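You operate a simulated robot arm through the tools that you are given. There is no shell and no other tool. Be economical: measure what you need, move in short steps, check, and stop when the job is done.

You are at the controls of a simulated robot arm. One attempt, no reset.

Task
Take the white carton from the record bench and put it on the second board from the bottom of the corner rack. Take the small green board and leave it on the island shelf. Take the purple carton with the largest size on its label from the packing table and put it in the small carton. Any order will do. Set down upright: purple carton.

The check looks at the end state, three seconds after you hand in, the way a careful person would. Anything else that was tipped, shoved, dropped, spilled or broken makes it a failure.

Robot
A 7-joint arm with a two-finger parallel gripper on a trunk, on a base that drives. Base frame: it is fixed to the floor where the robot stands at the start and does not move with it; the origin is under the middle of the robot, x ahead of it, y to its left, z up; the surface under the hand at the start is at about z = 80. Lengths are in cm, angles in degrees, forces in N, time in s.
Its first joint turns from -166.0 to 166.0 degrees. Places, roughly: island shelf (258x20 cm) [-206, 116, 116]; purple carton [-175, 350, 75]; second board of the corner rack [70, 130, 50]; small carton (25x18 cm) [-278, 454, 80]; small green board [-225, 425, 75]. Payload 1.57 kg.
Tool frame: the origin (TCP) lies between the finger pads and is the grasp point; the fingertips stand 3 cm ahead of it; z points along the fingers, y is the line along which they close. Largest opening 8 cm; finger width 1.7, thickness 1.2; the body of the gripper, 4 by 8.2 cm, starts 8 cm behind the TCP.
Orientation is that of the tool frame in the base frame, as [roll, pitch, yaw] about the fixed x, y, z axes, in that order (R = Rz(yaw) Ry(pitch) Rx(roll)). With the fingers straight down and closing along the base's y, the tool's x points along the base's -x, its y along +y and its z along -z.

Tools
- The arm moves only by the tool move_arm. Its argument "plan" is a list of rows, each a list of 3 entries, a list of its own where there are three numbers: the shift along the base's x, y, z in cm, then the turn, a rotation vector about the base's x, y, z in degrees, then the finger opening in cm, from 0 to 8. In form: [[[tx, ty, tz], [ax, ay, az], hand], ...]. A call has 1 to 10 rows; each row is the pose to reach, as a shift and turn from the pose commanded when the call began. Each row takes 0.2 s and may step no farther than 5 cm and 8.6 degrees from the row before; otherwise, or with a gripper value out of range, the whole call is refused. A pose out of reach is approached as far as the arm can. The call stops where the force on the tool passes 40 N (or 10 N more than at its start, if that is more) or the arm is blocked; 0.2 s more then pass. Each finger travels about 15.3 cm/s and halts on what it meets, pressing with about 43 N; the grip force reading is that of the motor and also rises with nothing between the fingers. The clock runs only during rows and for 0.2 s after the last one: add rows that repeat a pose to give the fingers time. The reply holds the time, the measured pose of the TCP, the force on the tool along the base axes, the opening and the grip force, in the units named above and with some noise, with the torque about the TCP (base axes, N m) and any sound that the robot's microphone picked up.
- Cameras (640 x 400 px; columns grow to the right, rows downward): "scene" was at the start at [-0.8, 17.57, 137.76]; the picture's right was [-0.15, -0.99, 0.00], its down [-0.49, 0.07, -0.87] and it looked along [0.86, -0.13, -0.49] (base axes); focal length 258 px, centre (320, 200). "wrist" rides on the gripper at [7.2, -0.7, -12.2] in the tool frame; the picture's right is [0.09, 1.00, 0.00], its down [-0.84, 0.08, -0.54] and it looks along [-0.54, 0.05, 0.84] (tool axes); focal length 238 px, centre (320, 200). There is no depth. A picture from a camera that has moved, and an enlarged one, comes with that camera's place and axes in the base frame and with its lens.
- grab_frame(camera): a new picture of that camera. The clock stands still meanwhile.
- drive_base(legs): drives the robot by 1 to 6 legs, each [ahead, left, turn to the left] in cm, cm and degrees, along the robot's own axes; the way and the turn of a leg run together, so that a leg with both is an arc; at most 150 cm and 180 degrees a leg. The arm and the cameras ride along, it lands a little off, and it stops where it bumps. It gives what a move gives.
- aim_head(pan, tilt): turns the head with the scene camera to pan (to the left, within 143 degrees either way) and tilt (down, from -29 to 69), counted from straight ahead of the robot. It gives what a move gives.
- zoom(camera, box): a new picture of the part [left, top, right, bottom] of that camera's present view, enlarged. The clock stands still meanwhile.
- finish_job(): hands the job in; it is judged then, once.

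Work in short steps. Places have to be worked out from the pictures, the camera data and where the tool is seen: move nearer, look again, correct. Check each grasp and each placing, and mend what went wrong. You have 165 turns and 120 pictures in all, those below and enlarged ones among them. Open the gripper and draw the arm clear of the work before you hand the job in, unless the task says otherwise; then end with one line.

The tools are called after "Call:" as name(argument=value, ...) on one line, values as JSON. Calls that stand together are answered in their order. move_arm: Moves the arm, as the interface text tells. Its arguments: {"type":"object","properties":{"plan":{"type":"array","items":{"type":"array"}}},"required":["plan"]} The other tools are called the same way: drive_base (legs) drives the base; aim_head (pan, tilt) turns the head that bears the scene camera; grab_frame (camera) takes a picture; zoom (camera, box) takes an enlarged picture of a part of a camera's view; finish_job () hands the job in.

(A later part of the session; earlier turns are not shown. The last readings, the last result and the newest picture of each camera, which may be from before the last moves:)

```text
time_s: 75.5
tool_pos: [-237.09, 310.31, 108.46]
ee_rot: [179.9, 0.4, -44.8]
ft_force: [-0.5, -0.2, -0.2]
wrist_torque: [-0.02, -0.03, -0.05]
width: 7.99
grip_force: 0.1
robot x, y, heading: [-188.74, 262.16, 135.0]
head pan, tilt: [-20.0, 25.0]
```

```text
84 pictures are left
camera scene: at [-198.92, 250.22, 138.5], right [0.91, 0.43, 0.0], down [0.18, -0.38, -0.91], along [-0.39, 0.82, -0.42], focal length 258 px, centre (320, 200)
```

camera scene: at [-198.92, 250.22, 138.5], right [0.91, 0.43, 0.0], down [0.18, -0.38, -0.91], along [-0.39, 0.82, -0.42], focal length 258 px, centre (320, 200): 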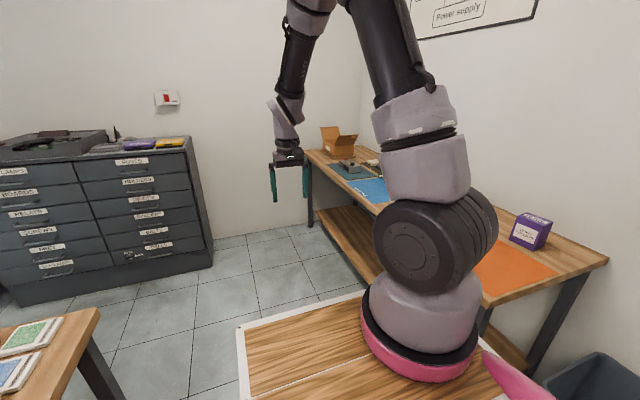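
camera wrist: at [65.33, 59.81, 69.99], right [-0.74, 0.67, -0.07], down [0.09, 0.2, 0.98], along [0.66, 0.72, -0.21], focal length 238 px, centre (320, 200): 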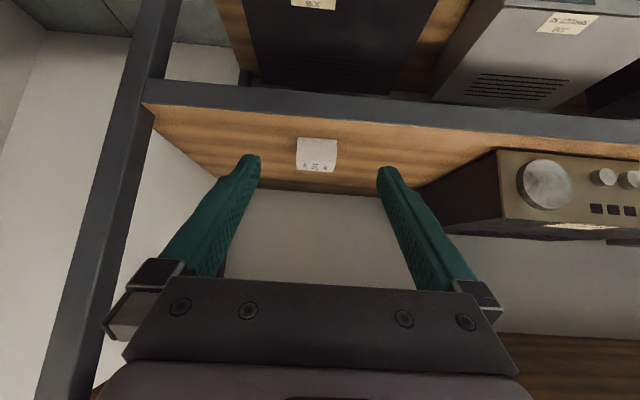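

Purple cartons stand on the near end of the packing table. I go 48 cm further along and turn right to face the table.

Call:
drive_base(legs=[[48, -3, 0], [0, 0, -90]])

Call:
aim_head(pan=0, tilt=35)

Call:
grab_frame(camera="scene")

Call:
grab_frame(camera="wrist")

```text
time_s: 82.3
tool_pos: [-173.04, 346.08, 108.51]
ee_rot: [179.9, 0.3, -135.4]
ft_force: [0.3, 0.7, -0.1]
wrist_torque: [-0.01, 0.03, -0.05]
width: 8.01
grip_force: 0.0
robot x, y, heading: [-220.85, 298.3, 44.6]
head pan, tilt: [-20.0, 25.0]
```

```text
time_s: 83.1
tool_pos: [-172.92, 346.1, 108.41]
ee_rot: [179.9, 0.3, -135.5]
ft_force: [0.2, 0.3, -0.7]
wrist_torque: [0.02, -0.03, 0.0]
width: 8.01
grip_force: 0.0
robot x, y, heading: [-220.91, 298.31, 44.5]
head pan, tilt: [0.0, 35.0]
```

```text
83 pictures are left
camera scene: at [-235.2, 310.97, 136.93], right [0.7, -0.71, 0.0], down [-0.41, -0.4, -0.82], along [0.58, 0.57, -0.57], focal length 258 px, centre (320, 200)
```

scene: 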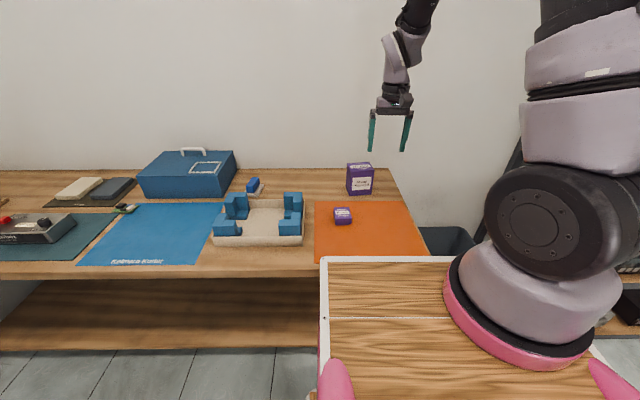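

```text
82 pictures are left
camera wrist: at [-177.55, 340.53, 120.67], right [-0.76, 0.64, 0.0], down [0.54, 0.64, 0.55], along [0.35, 0.42, -0.84], focal length 238 px, centre (320, 200)
```

wrist: 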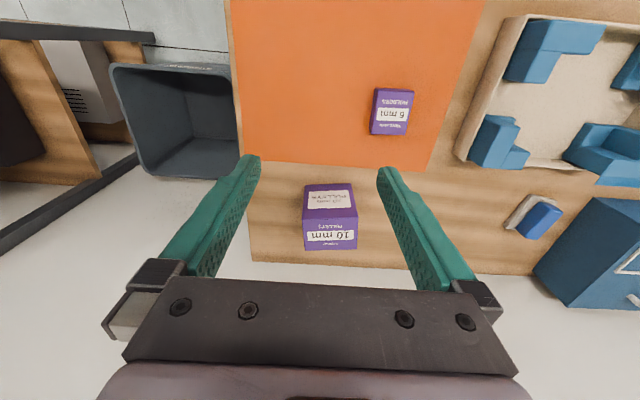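

Two purple cartons: I read "6 mm" and "10 mm"; I zoom to be sure and look at the other end of the table.

Call:
zoom(camera="scene", box=[300, 150, 428, 230])

Call:
zoom(camera="wrist", box=[280, 70, 440, 270])

Call:
aim_head(pan=35, tilt=25)

Call:
grab_frame(camera="scene")

```text
5.00 times, centred on (364, 190) of scene
camera zoom: at [-235.2, 310.97, 136.93], right [0.7, -0.71, 0.0], down [-0.41, -0.4, -0.82], along [0.58, 0.57, -0.57], focal length 1290 px, centre (100, 250)
```

zoom: 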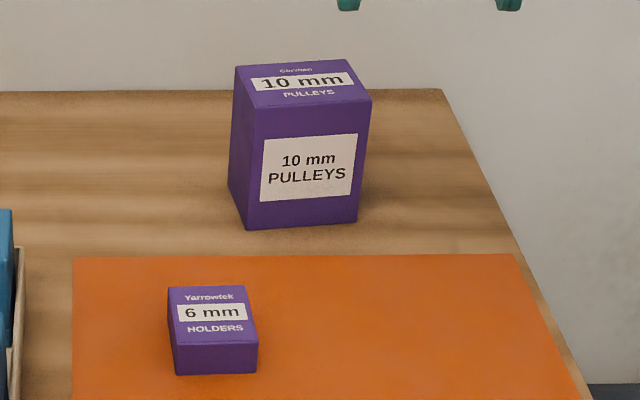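

```text
2.00 times, centred on (360, 170) of wrist
camera zoom: at [-177.55, 340.53, 120.67], right [-0.76, 0.64, 0.0], down [0.54, 0.64, 0.55], along [0.35, 0.42, -0.84], focal length 477 px, centre (240, 260)
```

zoom: 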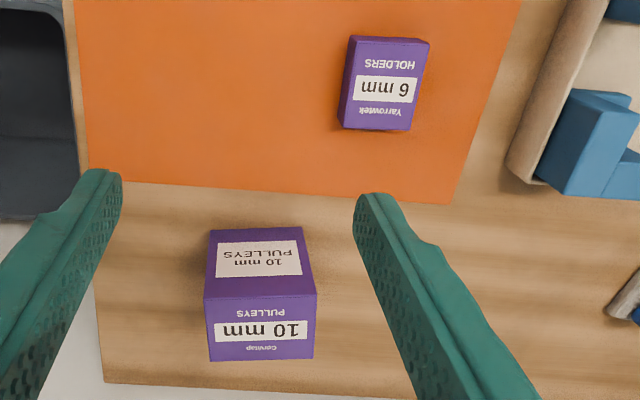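

```text
time_s: 84.1
tool_pos: [-172.84, 346.08, 108.6]
ee_rot: [179.9, 0.3, -135.3]
ft_force: [0.3, -0.2, -0.1]
wrist_torque: [0.01, 0.01, 0.02]
width: 7.98
grip_force: 0.0
robot x, y, heading: [-221.46, 298.18, 44.6]
head pan, tilt: [35.0, 25.0]
```

```text
79 pictures are left
camera scene: at [-239.8, 313.85, 138.5], right [0.98, -0.18, 0.0], down [-0.08, -0.42, -0.91], along [0.16, 0.89, -0.42], focal length 258 px, centre (320, 200)
```

scene: 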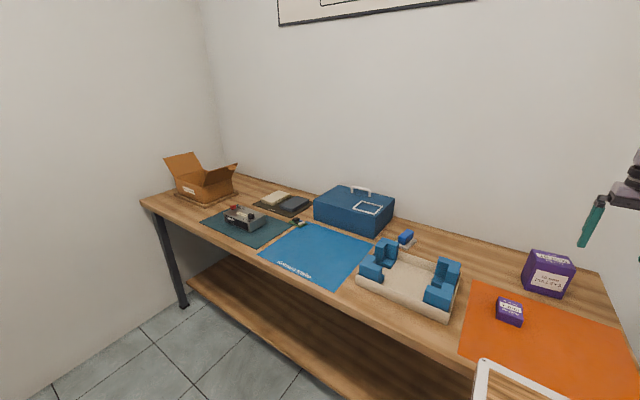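

The 10 mm carton is the one: about 9 x 7 x 10.5 cm, centred near (-162, 362), table top at z ≈ 80, its short side along ~52.5°. I turn the tool by -82° so that the fingers close across the 7 cm side, then go above it.

Call:
move_arm(plan=[[[1, 1, 0], [0, 0, -8.2], 8], [[2, 2, 0], [0, 0, -16.4], 8], [[3, 3.5, 0], [0, 0, -24.6], 8], [[4, 5, 0], [0, 0, -32.8], 8], [[5, 6.5, 0], [0, 0, -41], 8], [[6, 8, 0], [0, 0, -49.2], 8], [[7, 10, 0], [0, 0, -57.4], 8], [[8, 12, 0], [0, 0, -65.6], 8], [[9, 14, 0], [0, 0, -73.8], 8], [[10.9, 15.8, 0], [0, 0, -82], 8]])

Call:
grab_frame(camera="wrist")

Call:
aim_head(pan=0, tilt=25)

Call:
zoom(camera="scene", box=[300, 50, 460, 250])

```text
time_s: 86.3
tool_pos: [-161.98, 361.94, 108.32]
ee_rot: [179.9, 0.4, 142.3]
ft_force: [-0.3, -0.1, 0.8]
wrist_torque: [-0.02, 0.04, -0.03]
width: 8.0
grip_force: 0.1
robot x, y, heading: [-221.16, 298.29, 44.5]
head pan, tilt: [35.0, 25.0]
```

```text
78 pictures are left
camera wrist: at [-168.14, 365.79, 120.56], right [0.53, 0.85, 0.0], down [0.71, -0.45, 0.55], along [0.46, -0.29, -0.84], focal length 238 px, centre (320, 200)
```

wrist: 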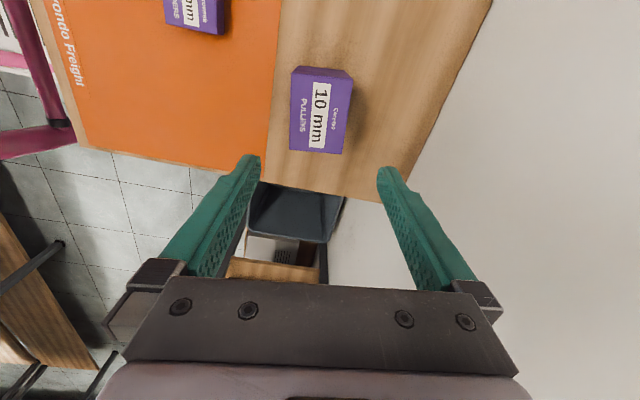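

```text
time_s: 87.3
tool_pos: [-162.04, 361.86, 108.31]
ee_rot: [179.9, 0.3, 142.6]
ft_force: [-0.8, -0.1, 0.9]
wrist_torque: [0.01, 0.01, 0.0]
width: 7.99
grip_force: 0.0
robot x, y, heading: [-221.1, 298.5, 44.7]
head pan, tilt: [0.0, 25.0]
```

```text
2.00 times, centred on (380, 150) of scene
camera zoom: at [-234.92, 311.27, 138.5], right [0.7, -0.71, 0.0], down [-0.3, -0.3, -0.91], along [0.64, 0.64, -0.42], focal length 516 px, centre (200, 300)
```

zoom: 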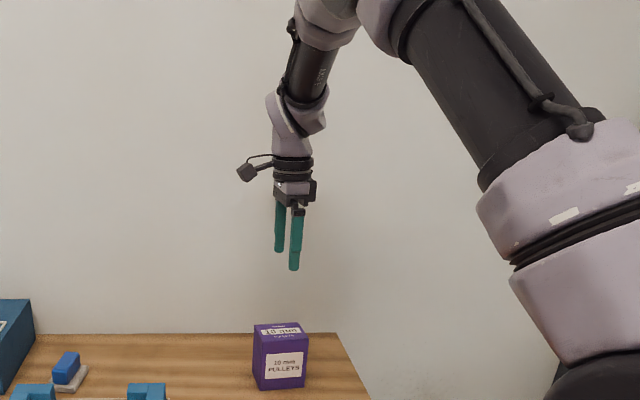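

I zoom on the carton for a precise fix of its top face.

Call:
zoom(camera="wrist", box=[260, 50, 388, 170])

```text
3.33 times, centred on (324, 110) of wrist
camera zoom: at [-168.14, 365.76, 120.54], right [0.53, 0.85, 0.0], down [0.71, -0.45, 0.55], along [0.46, -0.29, -0.84], focal length 794 px, centre (307, 500)
```

zoom: 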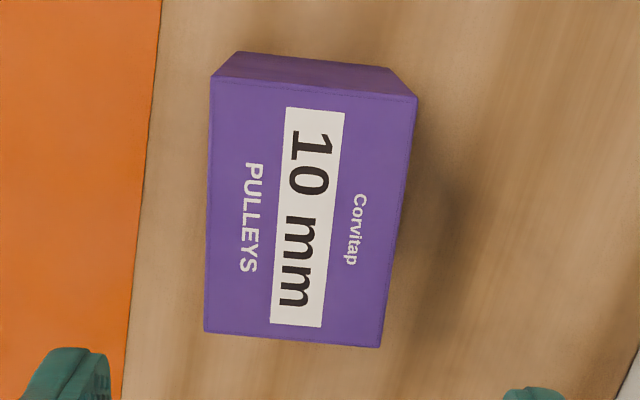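

Carton centre (-162.0, 361.75), 7.05 cm across, aligned with the fingers to a fraction of a degree. I descend to z = 96 first, then on between, watching forces.

Call:
move_arm(plan=[[[0, -0.1, -5], [0, 0, 0], 8], [[0, -0.1, -10], [0, 0, 0], 8], [[0, -0.1, -13.5], [0, 0, 0], 8], [[0, -0.1, -13.5], [0, 0, 0], 8]])

Call:
grab_frame(camera="wrist")

Call:
zoom(camera="scene", box=[320, 120, 448, 250])

```text
time_s: 88.3
tool_pos: [-162.02, 361.81, 94.43]
ee_rot: [179.9, 0.3, 142.7]
ft_force: [-0.8, 0.6, 1.1]
wrist_torque: [-0.02, -0.01, -0.01]
width: 8.01
grip_force: 0.0
robot x, y, heading: [-221.28, 297.99, 44.7]
head pan, tilt: [0.0, 25.0]
```

```text
75 pictures are left
camera wrist: at [-168.15, 365.71, 106.71], right [0.53, 0.85, 0.0], down [0.71, -0.45, 0.55], along [0.46, -0.29, -0.84], focal length 238 px, centre (320, 200)
```

wrist: 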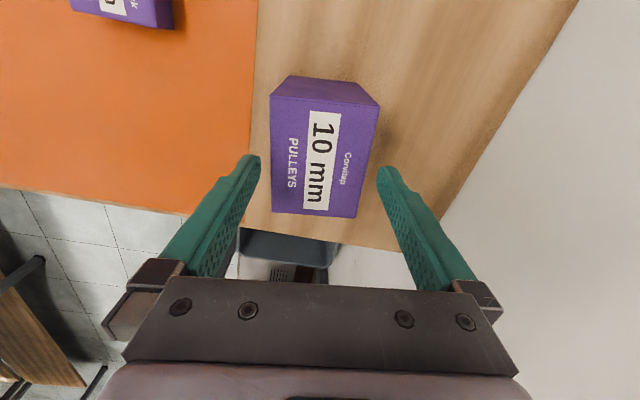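

```text
3.08 times, centred on (384, 185) of scene
camera zoom: at [-234.92, 311.26, 138.5], right [0.7, -0.71, 0.0], down [-0.3, -0.3, -0.91], along [0.65, 0.64, -0.42], focal length 794 px, centre (123, 246)
```

zoom: 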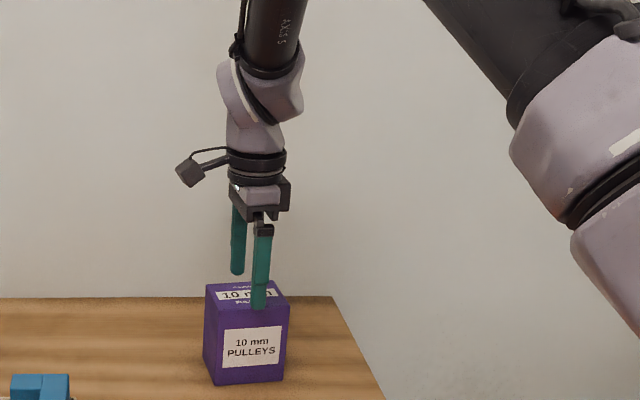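

Still centred. I descend further in small steps; a stop on force will guard against a finger touching the carton's top.

Call:
move_arm(plan=[[[0, 0, -1], [0, 0, 0], 8], [[0, 0, -2], [0, 0, 0], 8], [[0, 0, -3], [0, 0, 0], 8], [[0, 0, -4], [0, 0, 0], 8], [[0, 0, -5.5], [0, 0, 0], 8], [[0, 0, -7], [0, 0, 0], 8], [[0, 0, -8], [0, 0, 0], 8], [[0, 0, -8], [0, 0, 0], 8]])

Call:
grab_frame(camera="wrist")

```text
time_s: 90.1
tool_pos: [-161.86, 361.86, 86.91]
ee_rot: [180.0, 0.3, 142.5]
ft_force: [0.1, -0.5, 0.7]
wrist_torque: [0.0, -0.01, 0.01]
width: 8.0
grip_force: 0.0
robot x, y, heading: [-221.5, 298.75, 44.7]
head pan, tilt: [0.0, 25.0]
```

```text
73 pictures are left
camera wrist: at [-168.1, 365.67, 99.0], right [0.53, 0.85, 0.0], down [0.71, -0.45, 0.55], along [0.46, -0.29, -0.84], focal length 238 px, centre (320, 200)
```

wrist: 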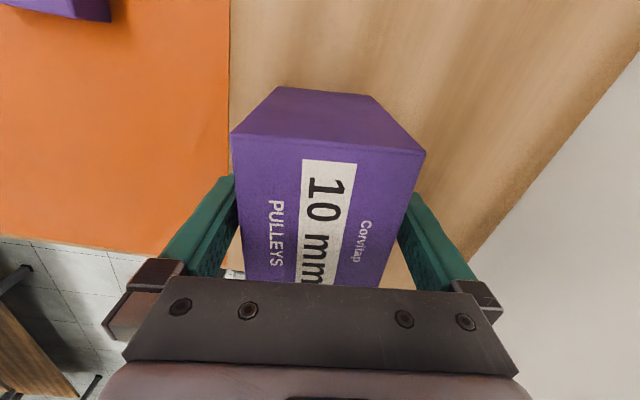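

Fingers straddle the carton with no force. I close, then lift a little.

Call:
move_arm(plan=[[[0, 0, 0], [0, 0, 0], 7], [[0, 0, 0], [0, 0, 0], 6], [[0, 0, 0], [0, 0, 0], 6], [[0, 0, 0], [0, 0, 0], 6]])

Call:
move_arm(plan=[[[0, 0, 1], [0, 0, 0], 6], [[0, 0, 3], [0, 0, 0], 6], [[0, 0, 6], [0, 0, 0], 6], [[0, 0, 10], [0, 0, 0], 6], [[0, 0, 14], [0, 0, 0], 6], [[0, 0, 18], [0, 0, 0], 6], [[0, 0, 22], [0, 0, 0], 6], [[0, 0, 26], [0, 0, 0], 6]])

Call:
grab_frame(camera="scene")

```text
time_s: 91.1
tool_pos: [-161.97, 361.79, 86.81]
ee_rot: [179.9, 0.2, 142.6]
ft_force: [0.4, -0.5, -0.7]
wrist_torque: [-0.03, 0.04, 0.02]
width: 6.99
grip_force: 43.6
robot x, y, heading: [-221.42, 298.39, 44.5]
head pan, tilt: [0.0, 25.0]
```

```text
time_s: 92.9
tool_pos: [-161.8, 361.94, 112.94]
ee_rot: [-180.0, 0.3, 142.6]
ft_force: [0.2, -0.8, -2.1]
wrist_torque: [-0.03, 0.03, -0.01]
width: 6.99
grip_force: 43.3
robot x, y, heading: [-221.3, 298.32, 44.7]
head pan, tilt: [0.0, 25.0]
```

```text
72 pictures are left
camera scene: at [-234.89, 311.3, 138.5], right [0.7, -0.71, 0.0], down [-0.3, -0.3, -0.91], along [0.65, 0.64, -0.42], focal length 258 px, centre (320, 200)
```

scene: 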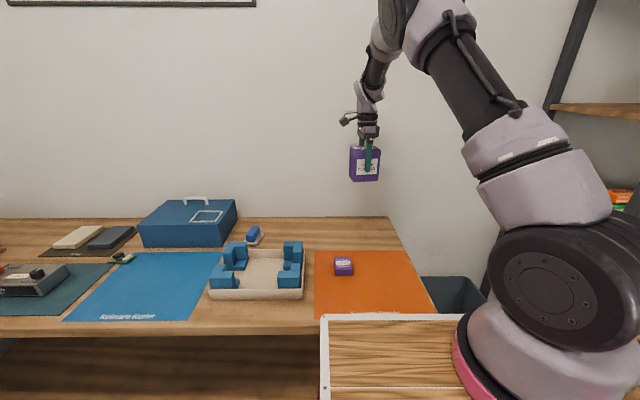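

The carton is firmly held (7.0 cm, about 2 N of weight). I strafe 100 cm left toward the small open carton.

Call:
drive_base(legs=[[0, 100, 0]])

Call:
aim_head(pan=25, tilt=30)

Call:
grab_frame(camera="scene")

Call:
grab_frame(camera="wrist")

```text
time_s: 98.0
tool_pos: [-228.21, 431.43, 112.9]
ee_rot: [179.9, 0.3, 141.2]
ft_force: [-0.1, 0.1, -2.0]
wrist_torque: [0.0, -0.01, 0.01]
width: 6.99
grip_force: 43.4
robot x, y, heading: [-289.28, 369.59, 43.1]
head pan, tilt: [0.0, 25.0]
```

```text
time_s: 98.9
tool_pos: [-228.16, 431.4, 112.86]
ee_rot: [179.9, 0.4, 141.1]
ft_force: [0.5, 0.1, -2.0]
wrist_torque: [0.03, 0.02, 0.0]
width: 6.94
grip_force: 43.7
robot x, y, heading: [-289.23, 369.5, 43.3]
head pan, tilt: [25.0, 30.0]
```

```text
71 pictures are left
camera scene: at [-306.08, 384.71, 137.71], right [0.93, -0.37, 0.0], down [-0.19, -0.46, -0.87], along [0.32, 0.8, -0.5], focal length 258 px, centre (320, 200)
```

scene: 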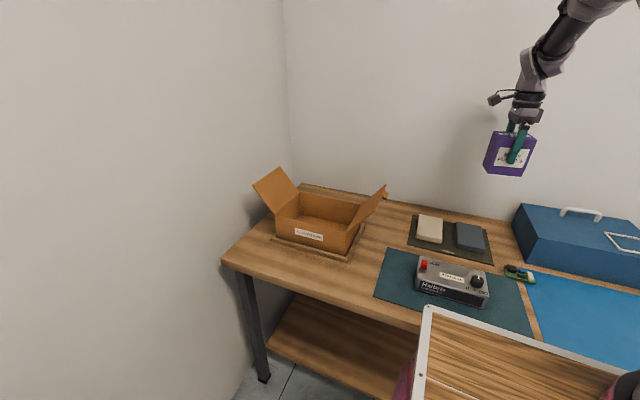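

```text
70 pictures are left
camera wrist: at [-234.28, 435.45, 125.07], right [0.55, 0.83, 0.0], down [0.7, -0.46, 0.55], along [0.46, -0.3, -0.84], focal length 238 px, centre (320, 200)
```

wrist: 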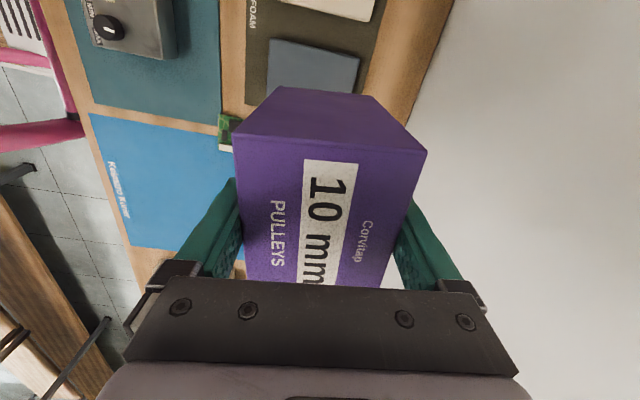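

The open carton with two flaps spread sideways is in view. I zoom to measure it.

Call:
zoom(camera="scene", box=[230, 150, 410, 280])

```text
3.08 times, centred on (320, 215) of scene
camera zoom: at [-306.08, 384.71, 137.71], right [0.93, -0.37, 0.0], down [-0.19, -0.46, -0.87], along [0.32, 0.8, -0.5], focal length 794 px, centre (320, 154)
```

zoom: 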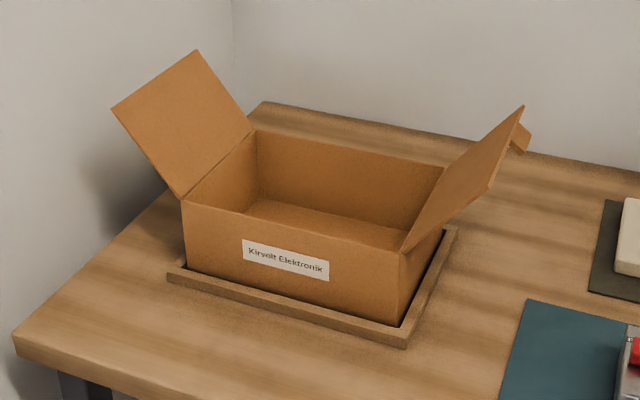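

The open carton: centre (-278, 455.6), 25 x 17.6 cm, long side along 136°, rim z ≈ 89.5, right flap top z ≈ 99. Carton bottom is at about z 106, so it clears. I move toward a spot slightly right of its centre, (-276.6, 454.2).

Call:
move_arm(plan=[[[-4, 2, 2], [0, 0, -1], 6], [[-8, 4, 2], [0, 0, -2], 6], [[-12, 6, 2], [0, 0, -3], 6], [[-16, 8, 2], [0, 0, -4], 6], [[-20, 10, 2], [0, 0, -5], 6], [[-24, 12, 2], [0, 0, -5], 6], [[-28, 14, 2], [0, 0, -5], 6], [[-32, 15.5, 2], [0, 0, -5], 6]])

Call:
grab_frame(camera="scene")

```text
time_s: 100.7
tool_pos: [-260.13, 446.98, 114.83]
ee_rot: [179.9, 0.3, 136.0]
ft_force: [0.6, 0.1, -2.0]
wrist_torque: [0.01, 0.07, -0.01]
width: 6.99
grip_force: 43.0
robot x, y, heading: [-289.45, 369.22, 43.1]
head pan, tilt: [25.0, 30.0]
```

```text
68 pictures are left
camera scene: at [-306.04, 384.71, 137.71], right [0.93, -0.37, 0.0], down [-0.19, -0.46, -0.87], along [0.32, 0.8, -0.5], focal length 258 px, centre (320, 200)
```

scene: 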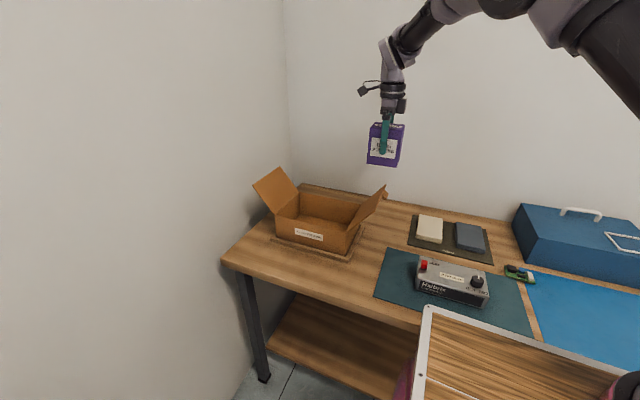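

Clear so far. I continue to above the open carton.

Call:
move_arm(plan=[[[-4, 1.8, 0], [0, 0, 0], 6], [[-8, 3.6, 0], [0, 0, 0], 6], [[-12, 5.4, 0], [0, 0, 0], 6], [[-16.5, 7.2, 0], [0, 0, 0], 6], [[-16.5, 7.2, 0], [0, 0, 0], 6]])

Call:
zoom(camera="scene", box=[220, 80, 420, 280])

Call:
grab_frame(camera="wrist")

```text
time_s: 101.9
tool_pos: [-276.71, 453.87, 114.74]
ee_rot: [179.8, 0.3, 136.1]
ft_force: [0.5, -0.4, -1.4]
wrist_torque: [0.01, 0.0, 0.02]
width: 6.95
grip_force: 42.8
robot x, y, heading: [-289.42, 369.18, 43.0]
head pan, tilt: [25.0, 30.0]
```

```text
2.00 times, centred on (320, 180) of scene
camera zoom: at [-306.1, 384.71, 137.71], right [0.93, -0.37, 0.0], down [-0.19, -0.46, -0.87], along [0.32, 0.8, -0.5], focal length 516 px, centre (320, 240)
```

zoom: 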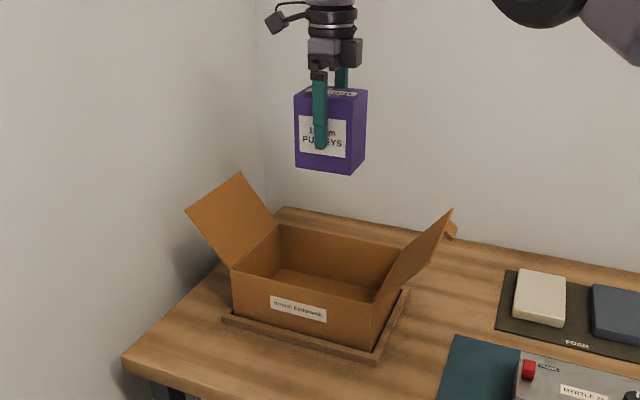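

```text
66 pictures are left
camera wrist: at [-282.4, 458.58, 126.83], right [0.62, 0.78, 0.0], down [0.65, -0.52, 0.55], along [0.43, -0.34, -0.84], focal length 238 px, centre (320, 200)
```

wrist: 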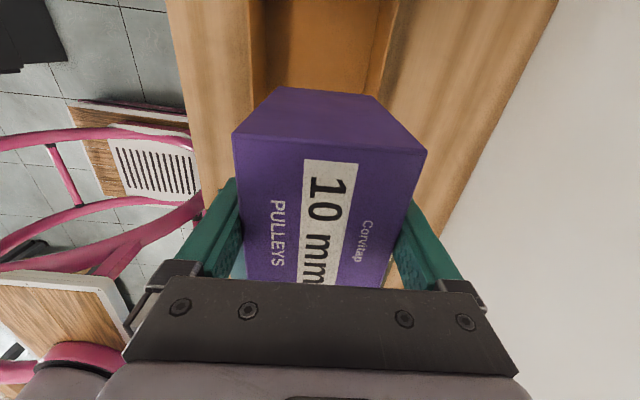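

Aligned above the opening. I lower to just inside the rim and check.

Call:
move_arm(plan=[[[0, 0.2, -4], [0, 0, 0], 6], [[0, 0.2, -8], [0, 0, 0], 6], [[0, 0.2, -12], [0, 0, 0], 6], [[0, 0.2, -16], [0, 0, 0], 6], [[0, 0.2, -16], [0, 0, 0], 6]])

Call:
zoom(camera="scene", box=[220, 130, 420, 280])

Call:
grab_frame(camera="wrist")

```text
time_s: 103.1
tool_pos: [-276.97, 454.3, 98.67]
ee_rot: [179.8, 0.3, 136.2]
ft_force: [-0.2, -0.5, -2.0]
wrist_torque: [0.01, -0.04, 0.01]
width: 6.96
grip_force: 43.3
robot x, y, heading: [-289.44, 369.35, 43.0]
head pan, tilt: [25.0, 30.0]
```

```text
2.67 times, centred on (320, 205) of scene
camera zoom: at [-306.1, 384.71, 137.71], right [0.93, -0.37, 0.0], down [-0.19, -0.46, -0.87], along [0.32, 0.8, -0.5], focal length 688 px, centre (320, 187)
```

zoom: 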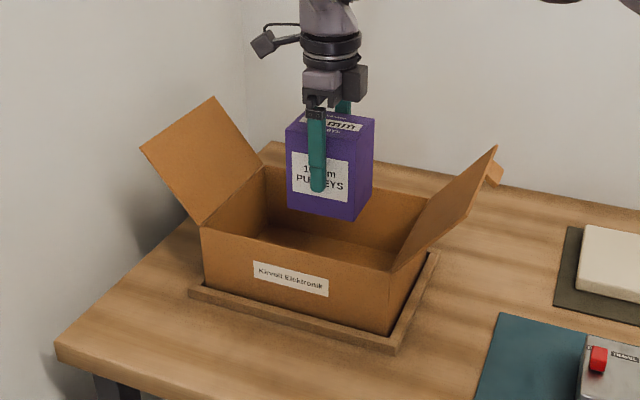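

```text
64 pictures are left
camera wrist: at [-282.66, 458.81, 110.88], right [0.62, 0.78, 0.0], down [0.65, -0.52, 0.55], along [0.43, -0.34, -0.84], focal length 238 px, centre (320, 200)
```

wrist: 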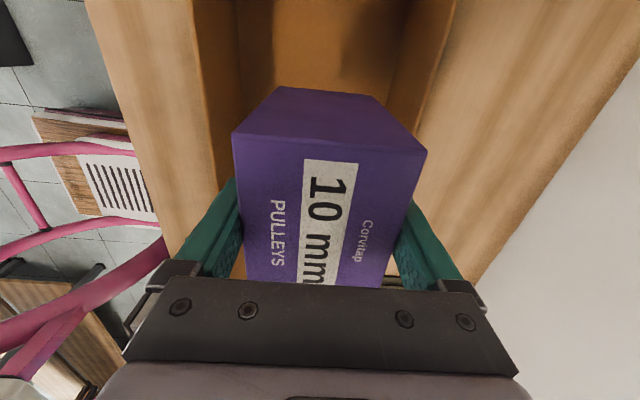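

Good clearance all round. I lower further toward the bottom.

Call:
move_arm(plan=[[[0, 0, -3], [0, 0, 0], 6], [[0, 0, -6], [0, 0, 0], 6], [[0, 0, -8.5], [0, 0, 0], 6], [[0, 0, -10], [0, 0, 0], 6], [[0, 0, -10], [0, 0, 0], 6]])

Call:
zoom(camera="scene", box=[220, 130, 420, 280])

```text
time_s: 104.3
tool_pos: [-276.73, 454.39, 88.74]
ee_rot: [179.9, 0.2, 136.2]
ft_force: [-1.0, 0.0, -1.0]
wrist_torque: [-0.01, 0.01, 0.02]
width: 6.98
grip_force: 43.2
robot x, y, heading: [-289.38, 369.24, 43.1]
head pan, tilt: [25.0, 30.0]
```

```text
2.67 times, centred on (320, 205) of scene
camera zoom: at [-306.1, 384.72, 137.71], right [0.93, -0.37, 0.0], down [-0.19, -0.46, -0.87], along [0.32, 0.8, -0.5], focal length 688 px, centre (320, 187)
```

zoom: 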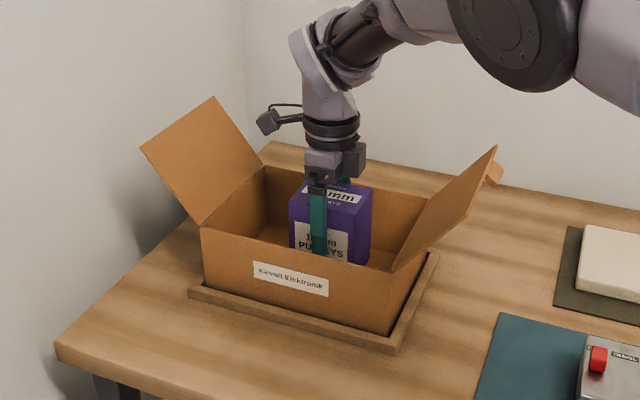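

The carton is inside the box, well clear. I lower in fine steps to contact.

Call:
move_arm(plan=[[[0, 0, -0.3], [0, 0, 0], 6], [[0, 0, -0.6], [0, 0, 0], 6], [[0, 0, -0.9], [0, 0, 0], 6], [[0, 0, -0.9], [0, 0, 0], 6]])

```text
time_s: 105.3
tool_pos: [-276.97, 454.19, 88.0]
ee_rot: [179.9, 0.3, 136.1]
ft_force: [-0.2, 0.2, -2.6]
wrist_torque: [0.05, 0.01, 0.0]
width: 6.95
grip_force: 43.2
robot x, y, heading: [-289.08, 369.04, 43.0]
head pan, tilt: [25.0, 30.0]
```

No contact yet; a bit more.

Call:
move_arm(plan=[[[0, 0, -0.2], [0, 0, 0], 6], [[0, 0, -0.4], [0, 0, 0], 6], [[0, 0, -0.4], [0, 0, 0], 6]])

```text
time_s: 106.1
tool_pos: [-276.69, 454.29, 87.61]
ee_rot: [179.9, 0.2, 136.1]
ft_force: [0.1, 1.1, -2.0]
wrist_torque: [0.0, 0.02, 0.0]
width: 6.98
grip_force: 42.7
robot x, y, heading: [-289.52, 369.3, 43.2]
head pan, tilt: [25.0, 30.0]
```

Still hanging (about 2 N down); continue downward.

Call:
move_arm(plan=[[[0, 0, -0.2], [0, 0, 0], 6], [[0, 0, -0.4], [0, 0, 0], 6], [[0, 0, -0.6], [0, 0, 0], 6], [[0, 0, -0.6], [0, 0, 0], 6]])

```text
time_s: 107.1
tool_pos: [-276.84, 454.25, 87.26]
ee_rot: [179.7, 0.1, 136.1]
ft_force: [-1.5, -3.1, 31.0]
wrist_torque: [-1.44, 0.27, -0.09]
width: 6.99
grip_force: 42.8
robot x, y, heading: [-289.42, 369.42, 43.4]
head pan, tilt: [25.0, 30.0]
```

Contact. I ease up slightly, open, and look before lifting out.

Call:
move_arm(plan=[[[0, 0, 0.2], [0, 0, 0], 6], [[0, 0, 0.2], [0, 0, 0], 7.4], [[0, 0, 0.2], [0, 0, 0], 8], [[0, 0, 0.2], [0, 0, 0], 8]])

Call:
move_arm(plan=[[[0, 0, 2], [0, 0, 0], 8], [[0, 0, 5], [0, 0, 0], 8], [[0, 0, 9], [0, 0, 0], 8], [[0, 0, 13], [0, 0, 0], 8], [[0, 0, 18], [0, 0, 0], 8], [[0, 0, 23], [0, 0, 0], 8]])

Call:
zoom(camera="scene", box=[220, 130, 420, 280])

Call:
grab_frame(camera="wrist")

```text
time_s: 108.1
tool_pos: [-276.69, 454.26, 87.14]
ee_rot: [179.8, 0.3, 136.2]
ft_force: [-0.7, -0.1, 1.2]
wrist_torque: [0.0, -0.02, 0.01]
width: 8.02
grip_force: 0.0
robot x, y, heading: [-289.74, 369.13, 43.2]
head pan, tilt: [25.0, 30.0]
```

```text
time_s: 109.5
tool_pos: [-277.14, 454.27, 109.99]
ee_rot: [-179.9, 0.4, 136.1]
ft_force: [0.6, -0.2, -0.2]
wrist_torque: [-0.01, 0.02, 0.0]
width: 8.02
grip_force: 0.0
robot x, y, heading: [-289.37, 369.12, 42.9]
head pan, tilt: [25.0, 30.0]
```

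```text
2.67 times, centred on (320, 205) of scene
camera zoom: at [-306.1, 384.75, 137.7], right [0.93, -0.37, 0.0], down [-0.19, -0.46, -0.87], along [0.32, 0.8, -0.5], focal length 688 px, centre (320, 187)
```

zoom: 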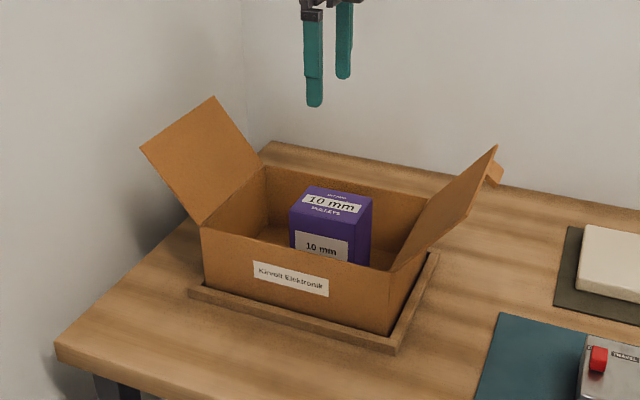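

```text
61 pictures are left
camera wrist: at [-282.85, 458.93, 122.12], right [0.62, 0.78, 0.0], down [0.65, -0.52, 0.55], along [0.43, -0.34, -0.84], focal length 238 px, centre (320, 200)
```

wrist: 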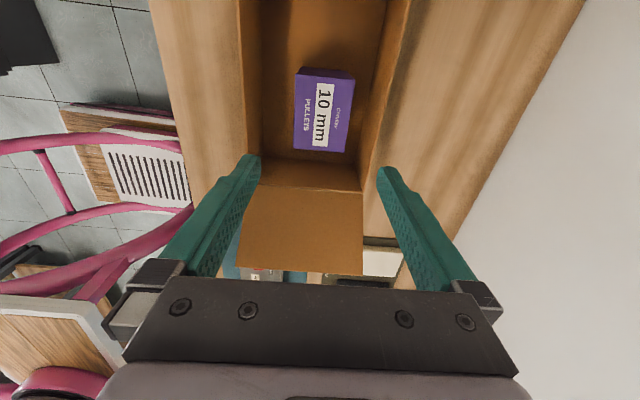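

The purple carton stands upright in the box. Next the green board, near (-230, 415): I move the arm there high and look from above.

Call:
move_arm(plan=[[[3.5, -3, 1], [0, 0, 0], 8], [[7, -6, 1], [0, 0, 0], 8], [[10.5, -9, 1], [0, 0, 0], 8], [[14, -12, 1], [0, 0, 0], 8], [[17.5, -15, 1], [0, 0, 0], 8], [[21, -18, 1], [0, 0, 0], 8], [[24.5, -20.5, 1], [0, 0, 0], 8], [[28, -23, 1], [0, 0, 0], 8], [[32, -25, 0], [0, 0, 0], 8]])

Call:
grab_frame(camera="wrist")

Call:
aim_head(pan=10, tilt=35)

Call:
grab_frame(camera="scene")

```text
time_s: 111.5
tool_pos: [-244.93, 428.96, 110.49]
ee_rot: [179.9, 0.4, 136.2]
ft_force: [-0.6, -0.4, -0.2]
wrist_torque: [-0.03, -0.06, 0.01]
width: 8.0
grip_force: 0.0
robot x, y, heading: [-289.72, 369.13, 43.0]
head pan, tilt: [25.0, 30.0]
```

```text
60 pictures are left
camera wrist: at [-250.58, 433.61, 122.74], right [0.62, 0.78, 0.0], down [0.66, -0.52, 0.55], along [0.43, -0.34, -0.84], focal length 238 px, centre (320, 200)
```

wrist: 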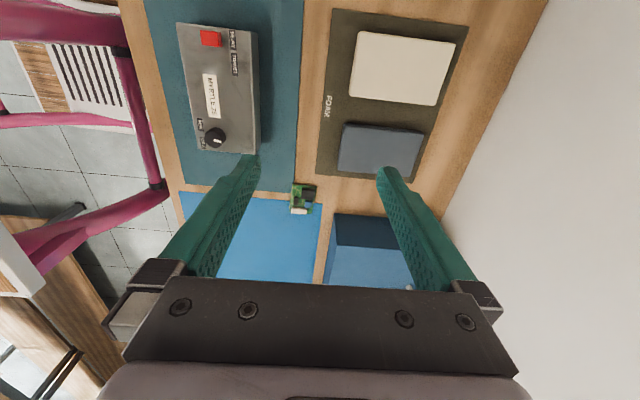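

```text
time_s: 112.3
tool_pos: [-244.83, 429.01, 110.63]
ee_rot: [179.9, 0.3, 136.2]
ft_force: [0.1, -0.1, 0.0]
wrist_torque: [0.0, -0.02, 0.01]
width: 7.97
grip_force: 0.0
robot x, y, heading: [-289.23, 369.35, 42.7]
head pan, tilt: [10.0, 35.0]
```

```text
59 pictures are left
camera scene: at [-304.18, 383.36, 136.93], right [0.8, -0.6, 0.0], down [-0.34, -0.46, -0.82], along [0.49, 0.66, -0.57], focal length 258 px, centre (320, 200)
```

scene: 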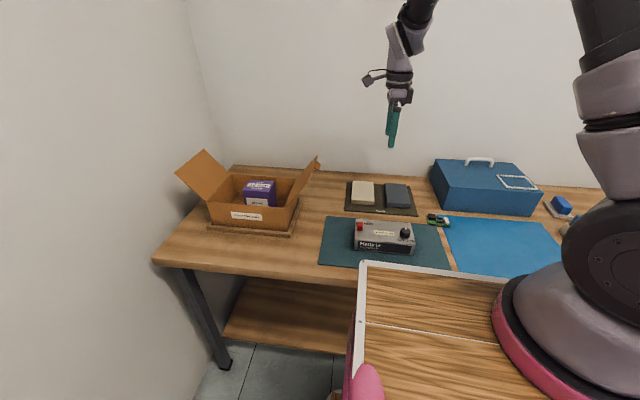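

Call:
zoom(camera="wrist", box=[260, 160, 360, 230])

Call:
zoom(camera="scene", box=[400, 195, 480, 245])

```text
5.71 times, centred on (310, 195) of wrist
camera zoom: at [-250.49, 433.6, 122.75], right [0.62, 0.78, 0.0], down [0.65, -0.52, 0.55], along [0.43, -0.34, -0.84], focal length 1362 px, centre (377, 229)
```

zoom: 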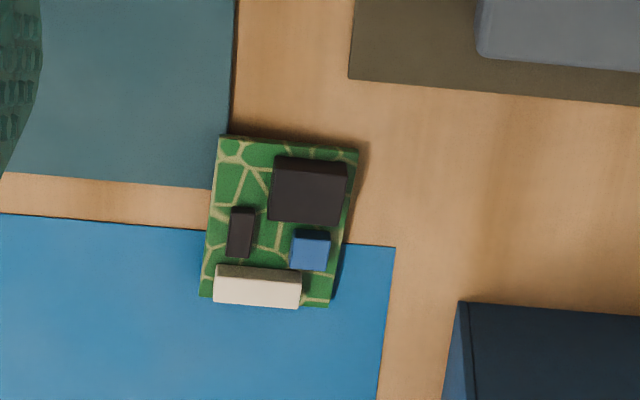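

```text
8.00 times, centred on (440, 220) of scene
camera zoom: at [-304.18, 383.36, 136.93], right [0.8, -0.6, 0.0], down [-0.34, -0.46, -0.82], along [0.49, 0.66, -0.57], focal length 2064 px, centre (-640, 40)
```

zoom: 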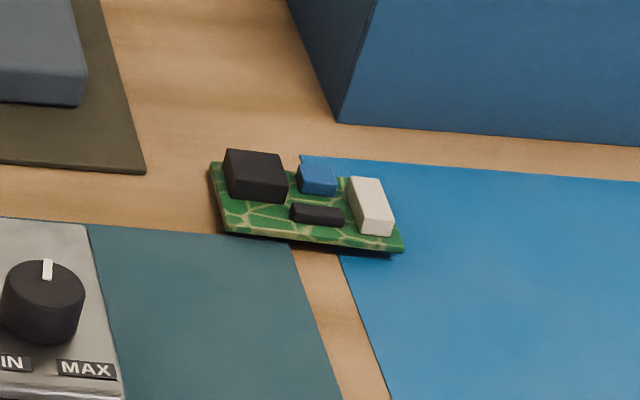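

The green board is about 4.9 x 7.1 cm, centre (-231.4, 413.8), its short side along the finger closing line. I go above it with the opening at 6.8.

Call:
move_arm(plan=[[[3, -3.4, 0], [0, 0, -1.5], 6.8], [[6, -6.8, 0], [0, 0, -1.5], 6.8], [[9, -10.1, -3], [0, 0, -1.5], 6.8], [[12, -13.4, -6], [0, 0, -1.5], 6.8], [[13.5, -15.2, -10], [0, 0, -1.5], 6.8], [[13.5, -15.2, -14.5], [0, 0, -1.5], 6.8], [[13.5, -15.2, -19], [0, 0, -1.5], 6.8], [[13.5, -15.2, -19], [0, 0, -1.5], 6.8]])

Call:
grab_frame(camera="wrist")

Call:
zoom(camera="scene", box=[380, 145, 500, 245])

```text
refused: row 3 steps farther than a row can; nothing moved
```

```text
56 pictures are left
camera wrist: at [-250.49, 433.6, 122.75], right [0.62, 0.78, 0.0], down [0.65, -0.52, 0.55], along [0.43, -0.34, -0.84], focal length 238 px, centre (320, 200)
```

wrist: 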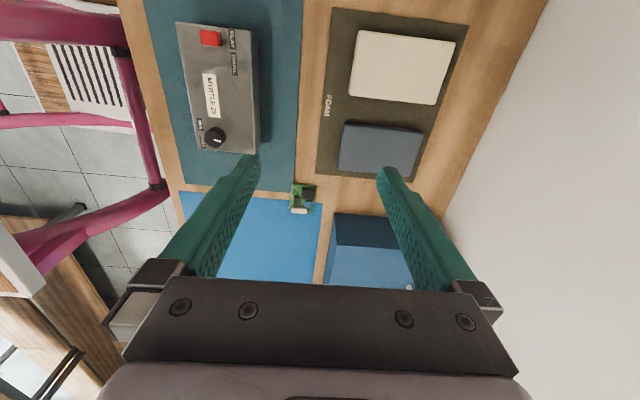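

```text
4.00 times, centred on (440, 195) of scene
camera zoom: at [-304.18, 383.36, 136.93], right [0.8, -0.6, 0.0], down [-0.34, -0.46, -0.82], along [0.49, 0.66, -0.57], focal length 1032 px, centre (-160, 220)
```

zoom: 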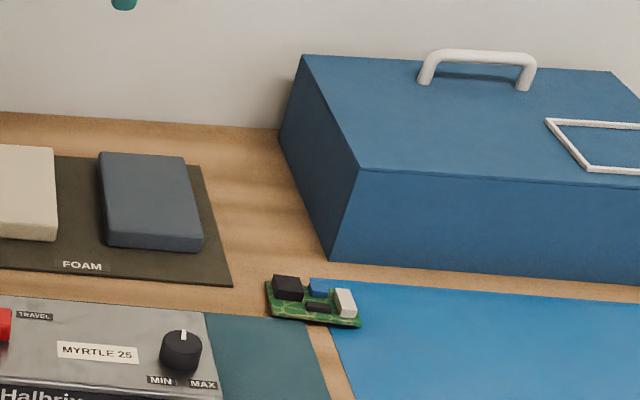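

A row stepped too far; I redo it with smaller steps.

Call:
move_arm(plan=[[[3, -3.4, 0], [0, 0, -1.5], 6.8], [[6, -6.8, 0], [0, 0, -1.5], 6.8], [[9, -10.1, 0], [0, 0, -1.5], 6.8], [[12, -13.4, 0], [0, 0, -1.5], 6.8], [[13.5, -15.2, -4], [0, 0, -1.5], 6.8], [[13.5, -15.2, -8.5], [0, 0, -1.5], 6.8], [[13.5, -15.2, -13], [0, 0, -1.5], 6.8], [[13.5, -15.2, -17], [0, 0, -1.5], 6.8], [[13.5, -15.2, -19], [0, 0, -1.5], 6.8], [[13.5, -15.2, -19], [0, 0, -1.5], 6.8]])

Call:
grab_frame(camera="wrist")

Call:
zoom(camera="scene", box=[380, 145, 500, 245])

```text
time_s: 114.5
tool_pos: [-231.15, 413.88, 91.08]
ee_rot: [179.9, 0.3, 134.6]
ft_force: [-0.1, 0.4, 0.8]
wrist_torque: [-0.01, -0.05, 0.03]
width: 6.8
grip_force: 0.1
robot x, y, heading: [-289.27, 369.39, 43.1]
head pan, tilt: [10.0, 35.0]
```

```text
54 pictures are left
camera wrist: at [-236.69, 418.53, 103.25], right [0.64, 0.76, 0.0], down [0.64, -0.54, 0.55], along [0.42, -0.35, -0.84], focal length 238 px, centre (320, 200)
```

wrist: 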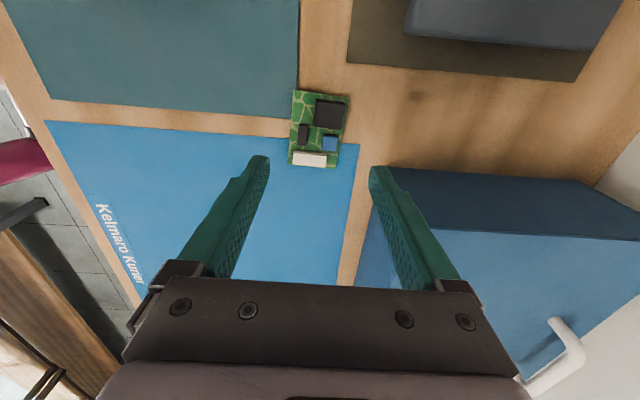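

```text
4.00 times, centred on (440, 195) of scene
camera zoom: at [-304.18, 383.35, 136.93], right [0.8, -0.6, 0.0], down [-0.34, -0.46, -0.82], along [0.49, 0.66, -0.57], focal length 1032 px, centre (-160, 220)
```

zoom: 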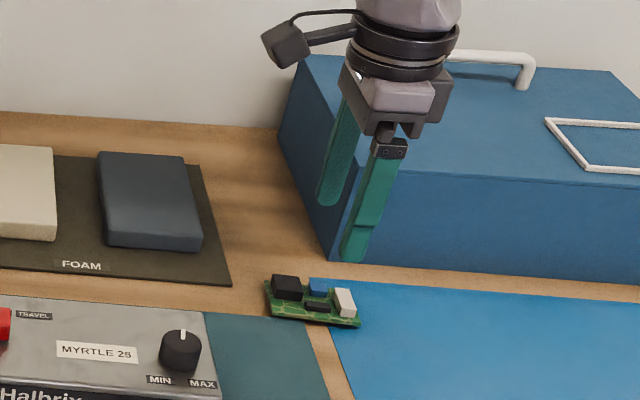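

Estimate agrees: board centre (-231.4, 413.9). The case corner is some 3 cm clear of the far finger. I descend to z ≈ 84.5.

Call:
move_arm(plan=[[[-0.2, 0, -2], [0, 0, 0], 6.5], [[-0.2, 0, -4], [0, 0, 0], 6.5], [[-0.2, 0, -5.5], [0, 0, 0], 6.5], [[-0.2, 0, -6.6], [0, 0, 0], 6.5], [[-0.2, 0, -6.6], [0, 0, 0], 6.5]])

Call:
grab_frame(camera="wrist")

Call:
zoom(camera="scene", box=[380, 145, 500, 245])

```text
time_s: 115.7
tool_pos: [-231.46, 413.97, 84.51]
ee_rot: [179.8, 0.4, 134.6]
ft_force: [-0.5, 0.8, 0.1]
wrist_torque: [0.02, -0.02, 0.01]
width: 6.48
grip_force: 0.1
robot x, y, heading: [-289.33, 369.46, 43.4]
head pan, tilt: [10.0, 35.0]
```

```text
52 pictures are left
camera wrist: at [-237.02, 418.66, 96.81], right [0.64, 0.76, 0.0], down [0.64, -0.54, 0.55], along [0.42, -0.35, -0.84], focal length 238 px, centre (320, 200)
```

wrist: 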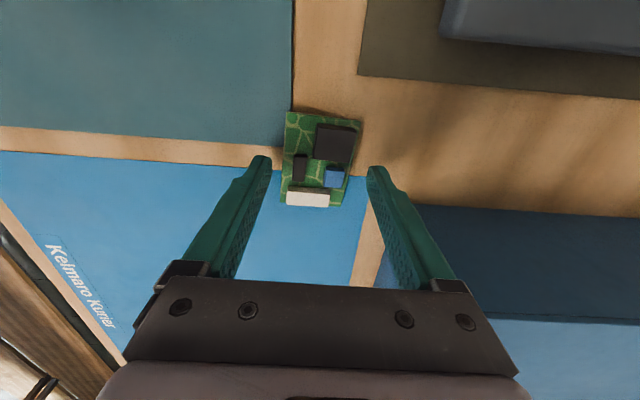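

```text
4.00 times, centred on (440, 195) of scene
camera zoom: at [-304.18, 383.36, 136.93], right [0.8, -0.6, 0.0], down [-0.34, -0.46, -0.82], along [0.49, 0.66, -0.57], focal length 1032 px, centre (-160, 220)
```

zoom: 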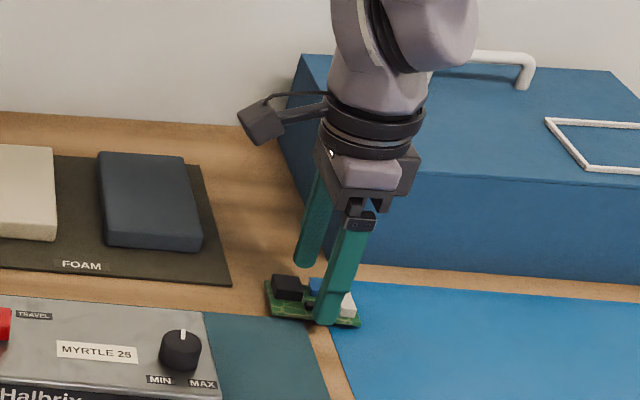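

Board lies centred between the tips. I lower in fine steps to the table surface.

Call:
move_arm(plan=[[[0, 0, -0.4], [0, 0, 0], 6.5], [[0, 0, -0.7], [0, 0, 0], 6.5], [[0, 0, -1.0], [0, 0, 0], 6.5], [[0, 0, -1.2], [0, 0, 0], 6.5], [[0, 0, -1.2], [0, 0, 0], 6.5]])

Call:
zoom(camera="scene", box=[400, 180, 480, 240])

```text
time_s: 116.9
tool_pos: [-231.4, 414.1, 83.58]
ee_rot: [179.9, 0.2, 134.6]
ft_force: [0.1, -0.2, -1.2]
wrist_torque: [0.0, 0.02, 0.03]
width: 6.5
grip_force: 0.0
robot x, y, heading: [-289.21, 369.34, 43.1]
head pan, tilt: [10.0, 35.0]
```

```text
6.67 times, centred on (440, 210) of scene
camera zoom: at [-304.18, 383.36, 136.93], right [0.8, -0.6, 0.0], down [-0.34, -0.46, -0.82], along [0.49, 0.66, -0.57], focal length 1720 px, centre (-480, 133)
```

zoom: 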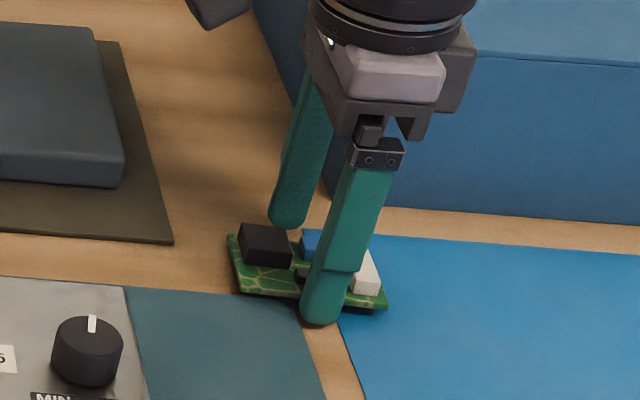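

Nearly down. A touch lower, then close on the board.

Call:
move_arm(plan=[[[0, 0, -0.15], [0, 0, 0], 6.5], [[0, 0, -0.3], [0, 0, 0], 6.5], [[0, 0, -0.3], [0, 0, 0], 6.5]])

```text
time_s: 117.5
tool_pos: [-231.37, 414.14, 83.44]
ee_rot: [179.7, 0.2, 134.6]
ft_force: [-3.0, -3.2, 17.4]
wrist_torque: [-0.44, 0.64, 0.13]
width: 6.87
grip_force: 2.0
robot x, y, heading: [-289.14, 369.32, 43.1]
head pan, tilt: [10.0, 35.0]
stopped in row 2: the force on the tool passed its limit at 46 N (the readings are from after the stop); the commanded pose is now the measured one
```

Table touched. I rise 0.15 and close.

Call:
move_arm(plan=[[[0, 0, 0.15], [0, 0, 0], 6.5], [[0, 0, 0.15], [0, 0, 0], 5.2], [[0, 0, 0.15], [0, 0, 0], 4.2], [[0, 0, 0.15], [0, 0, 0], 4.2], [[0, 0, 0.15], [0, 0, 0], 4.2]])

Call:
grab_frame(camera="wrist")

```text
time_s: 118.7
tool_pos: [-231.38, 414.26, 83.55]
ee_rot: [179.7, 0.3, 134.4]
ft_force: [-0.1, 0.3, -0.7]
wrist_torque: [0.01, 0.01, 0.02]
width: 4.87
grip_force: 43.1
robot x, y, heading: [-289.26, 369.13, 43.0]
head pan, tilt: [10.0, 35.0]
```

```text
49 pictures are left
camera wrist: at [-236.8, 418.92, 95.68], right [0.65, 0.76, 0.0], down [0.64, -0.54, 0.55], along [0.42, -0.35, -0.84], focal length 238 px, centre (320, 200)
```

wrist: 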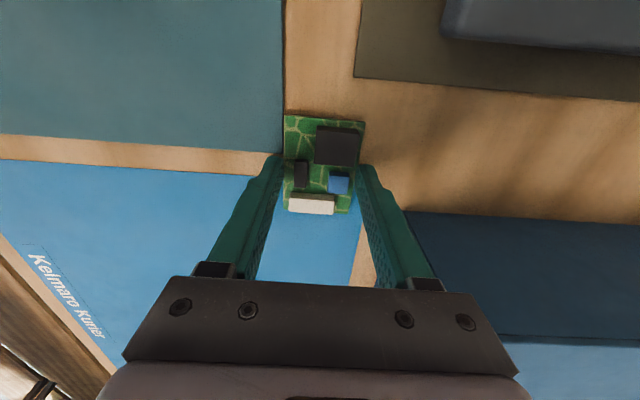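

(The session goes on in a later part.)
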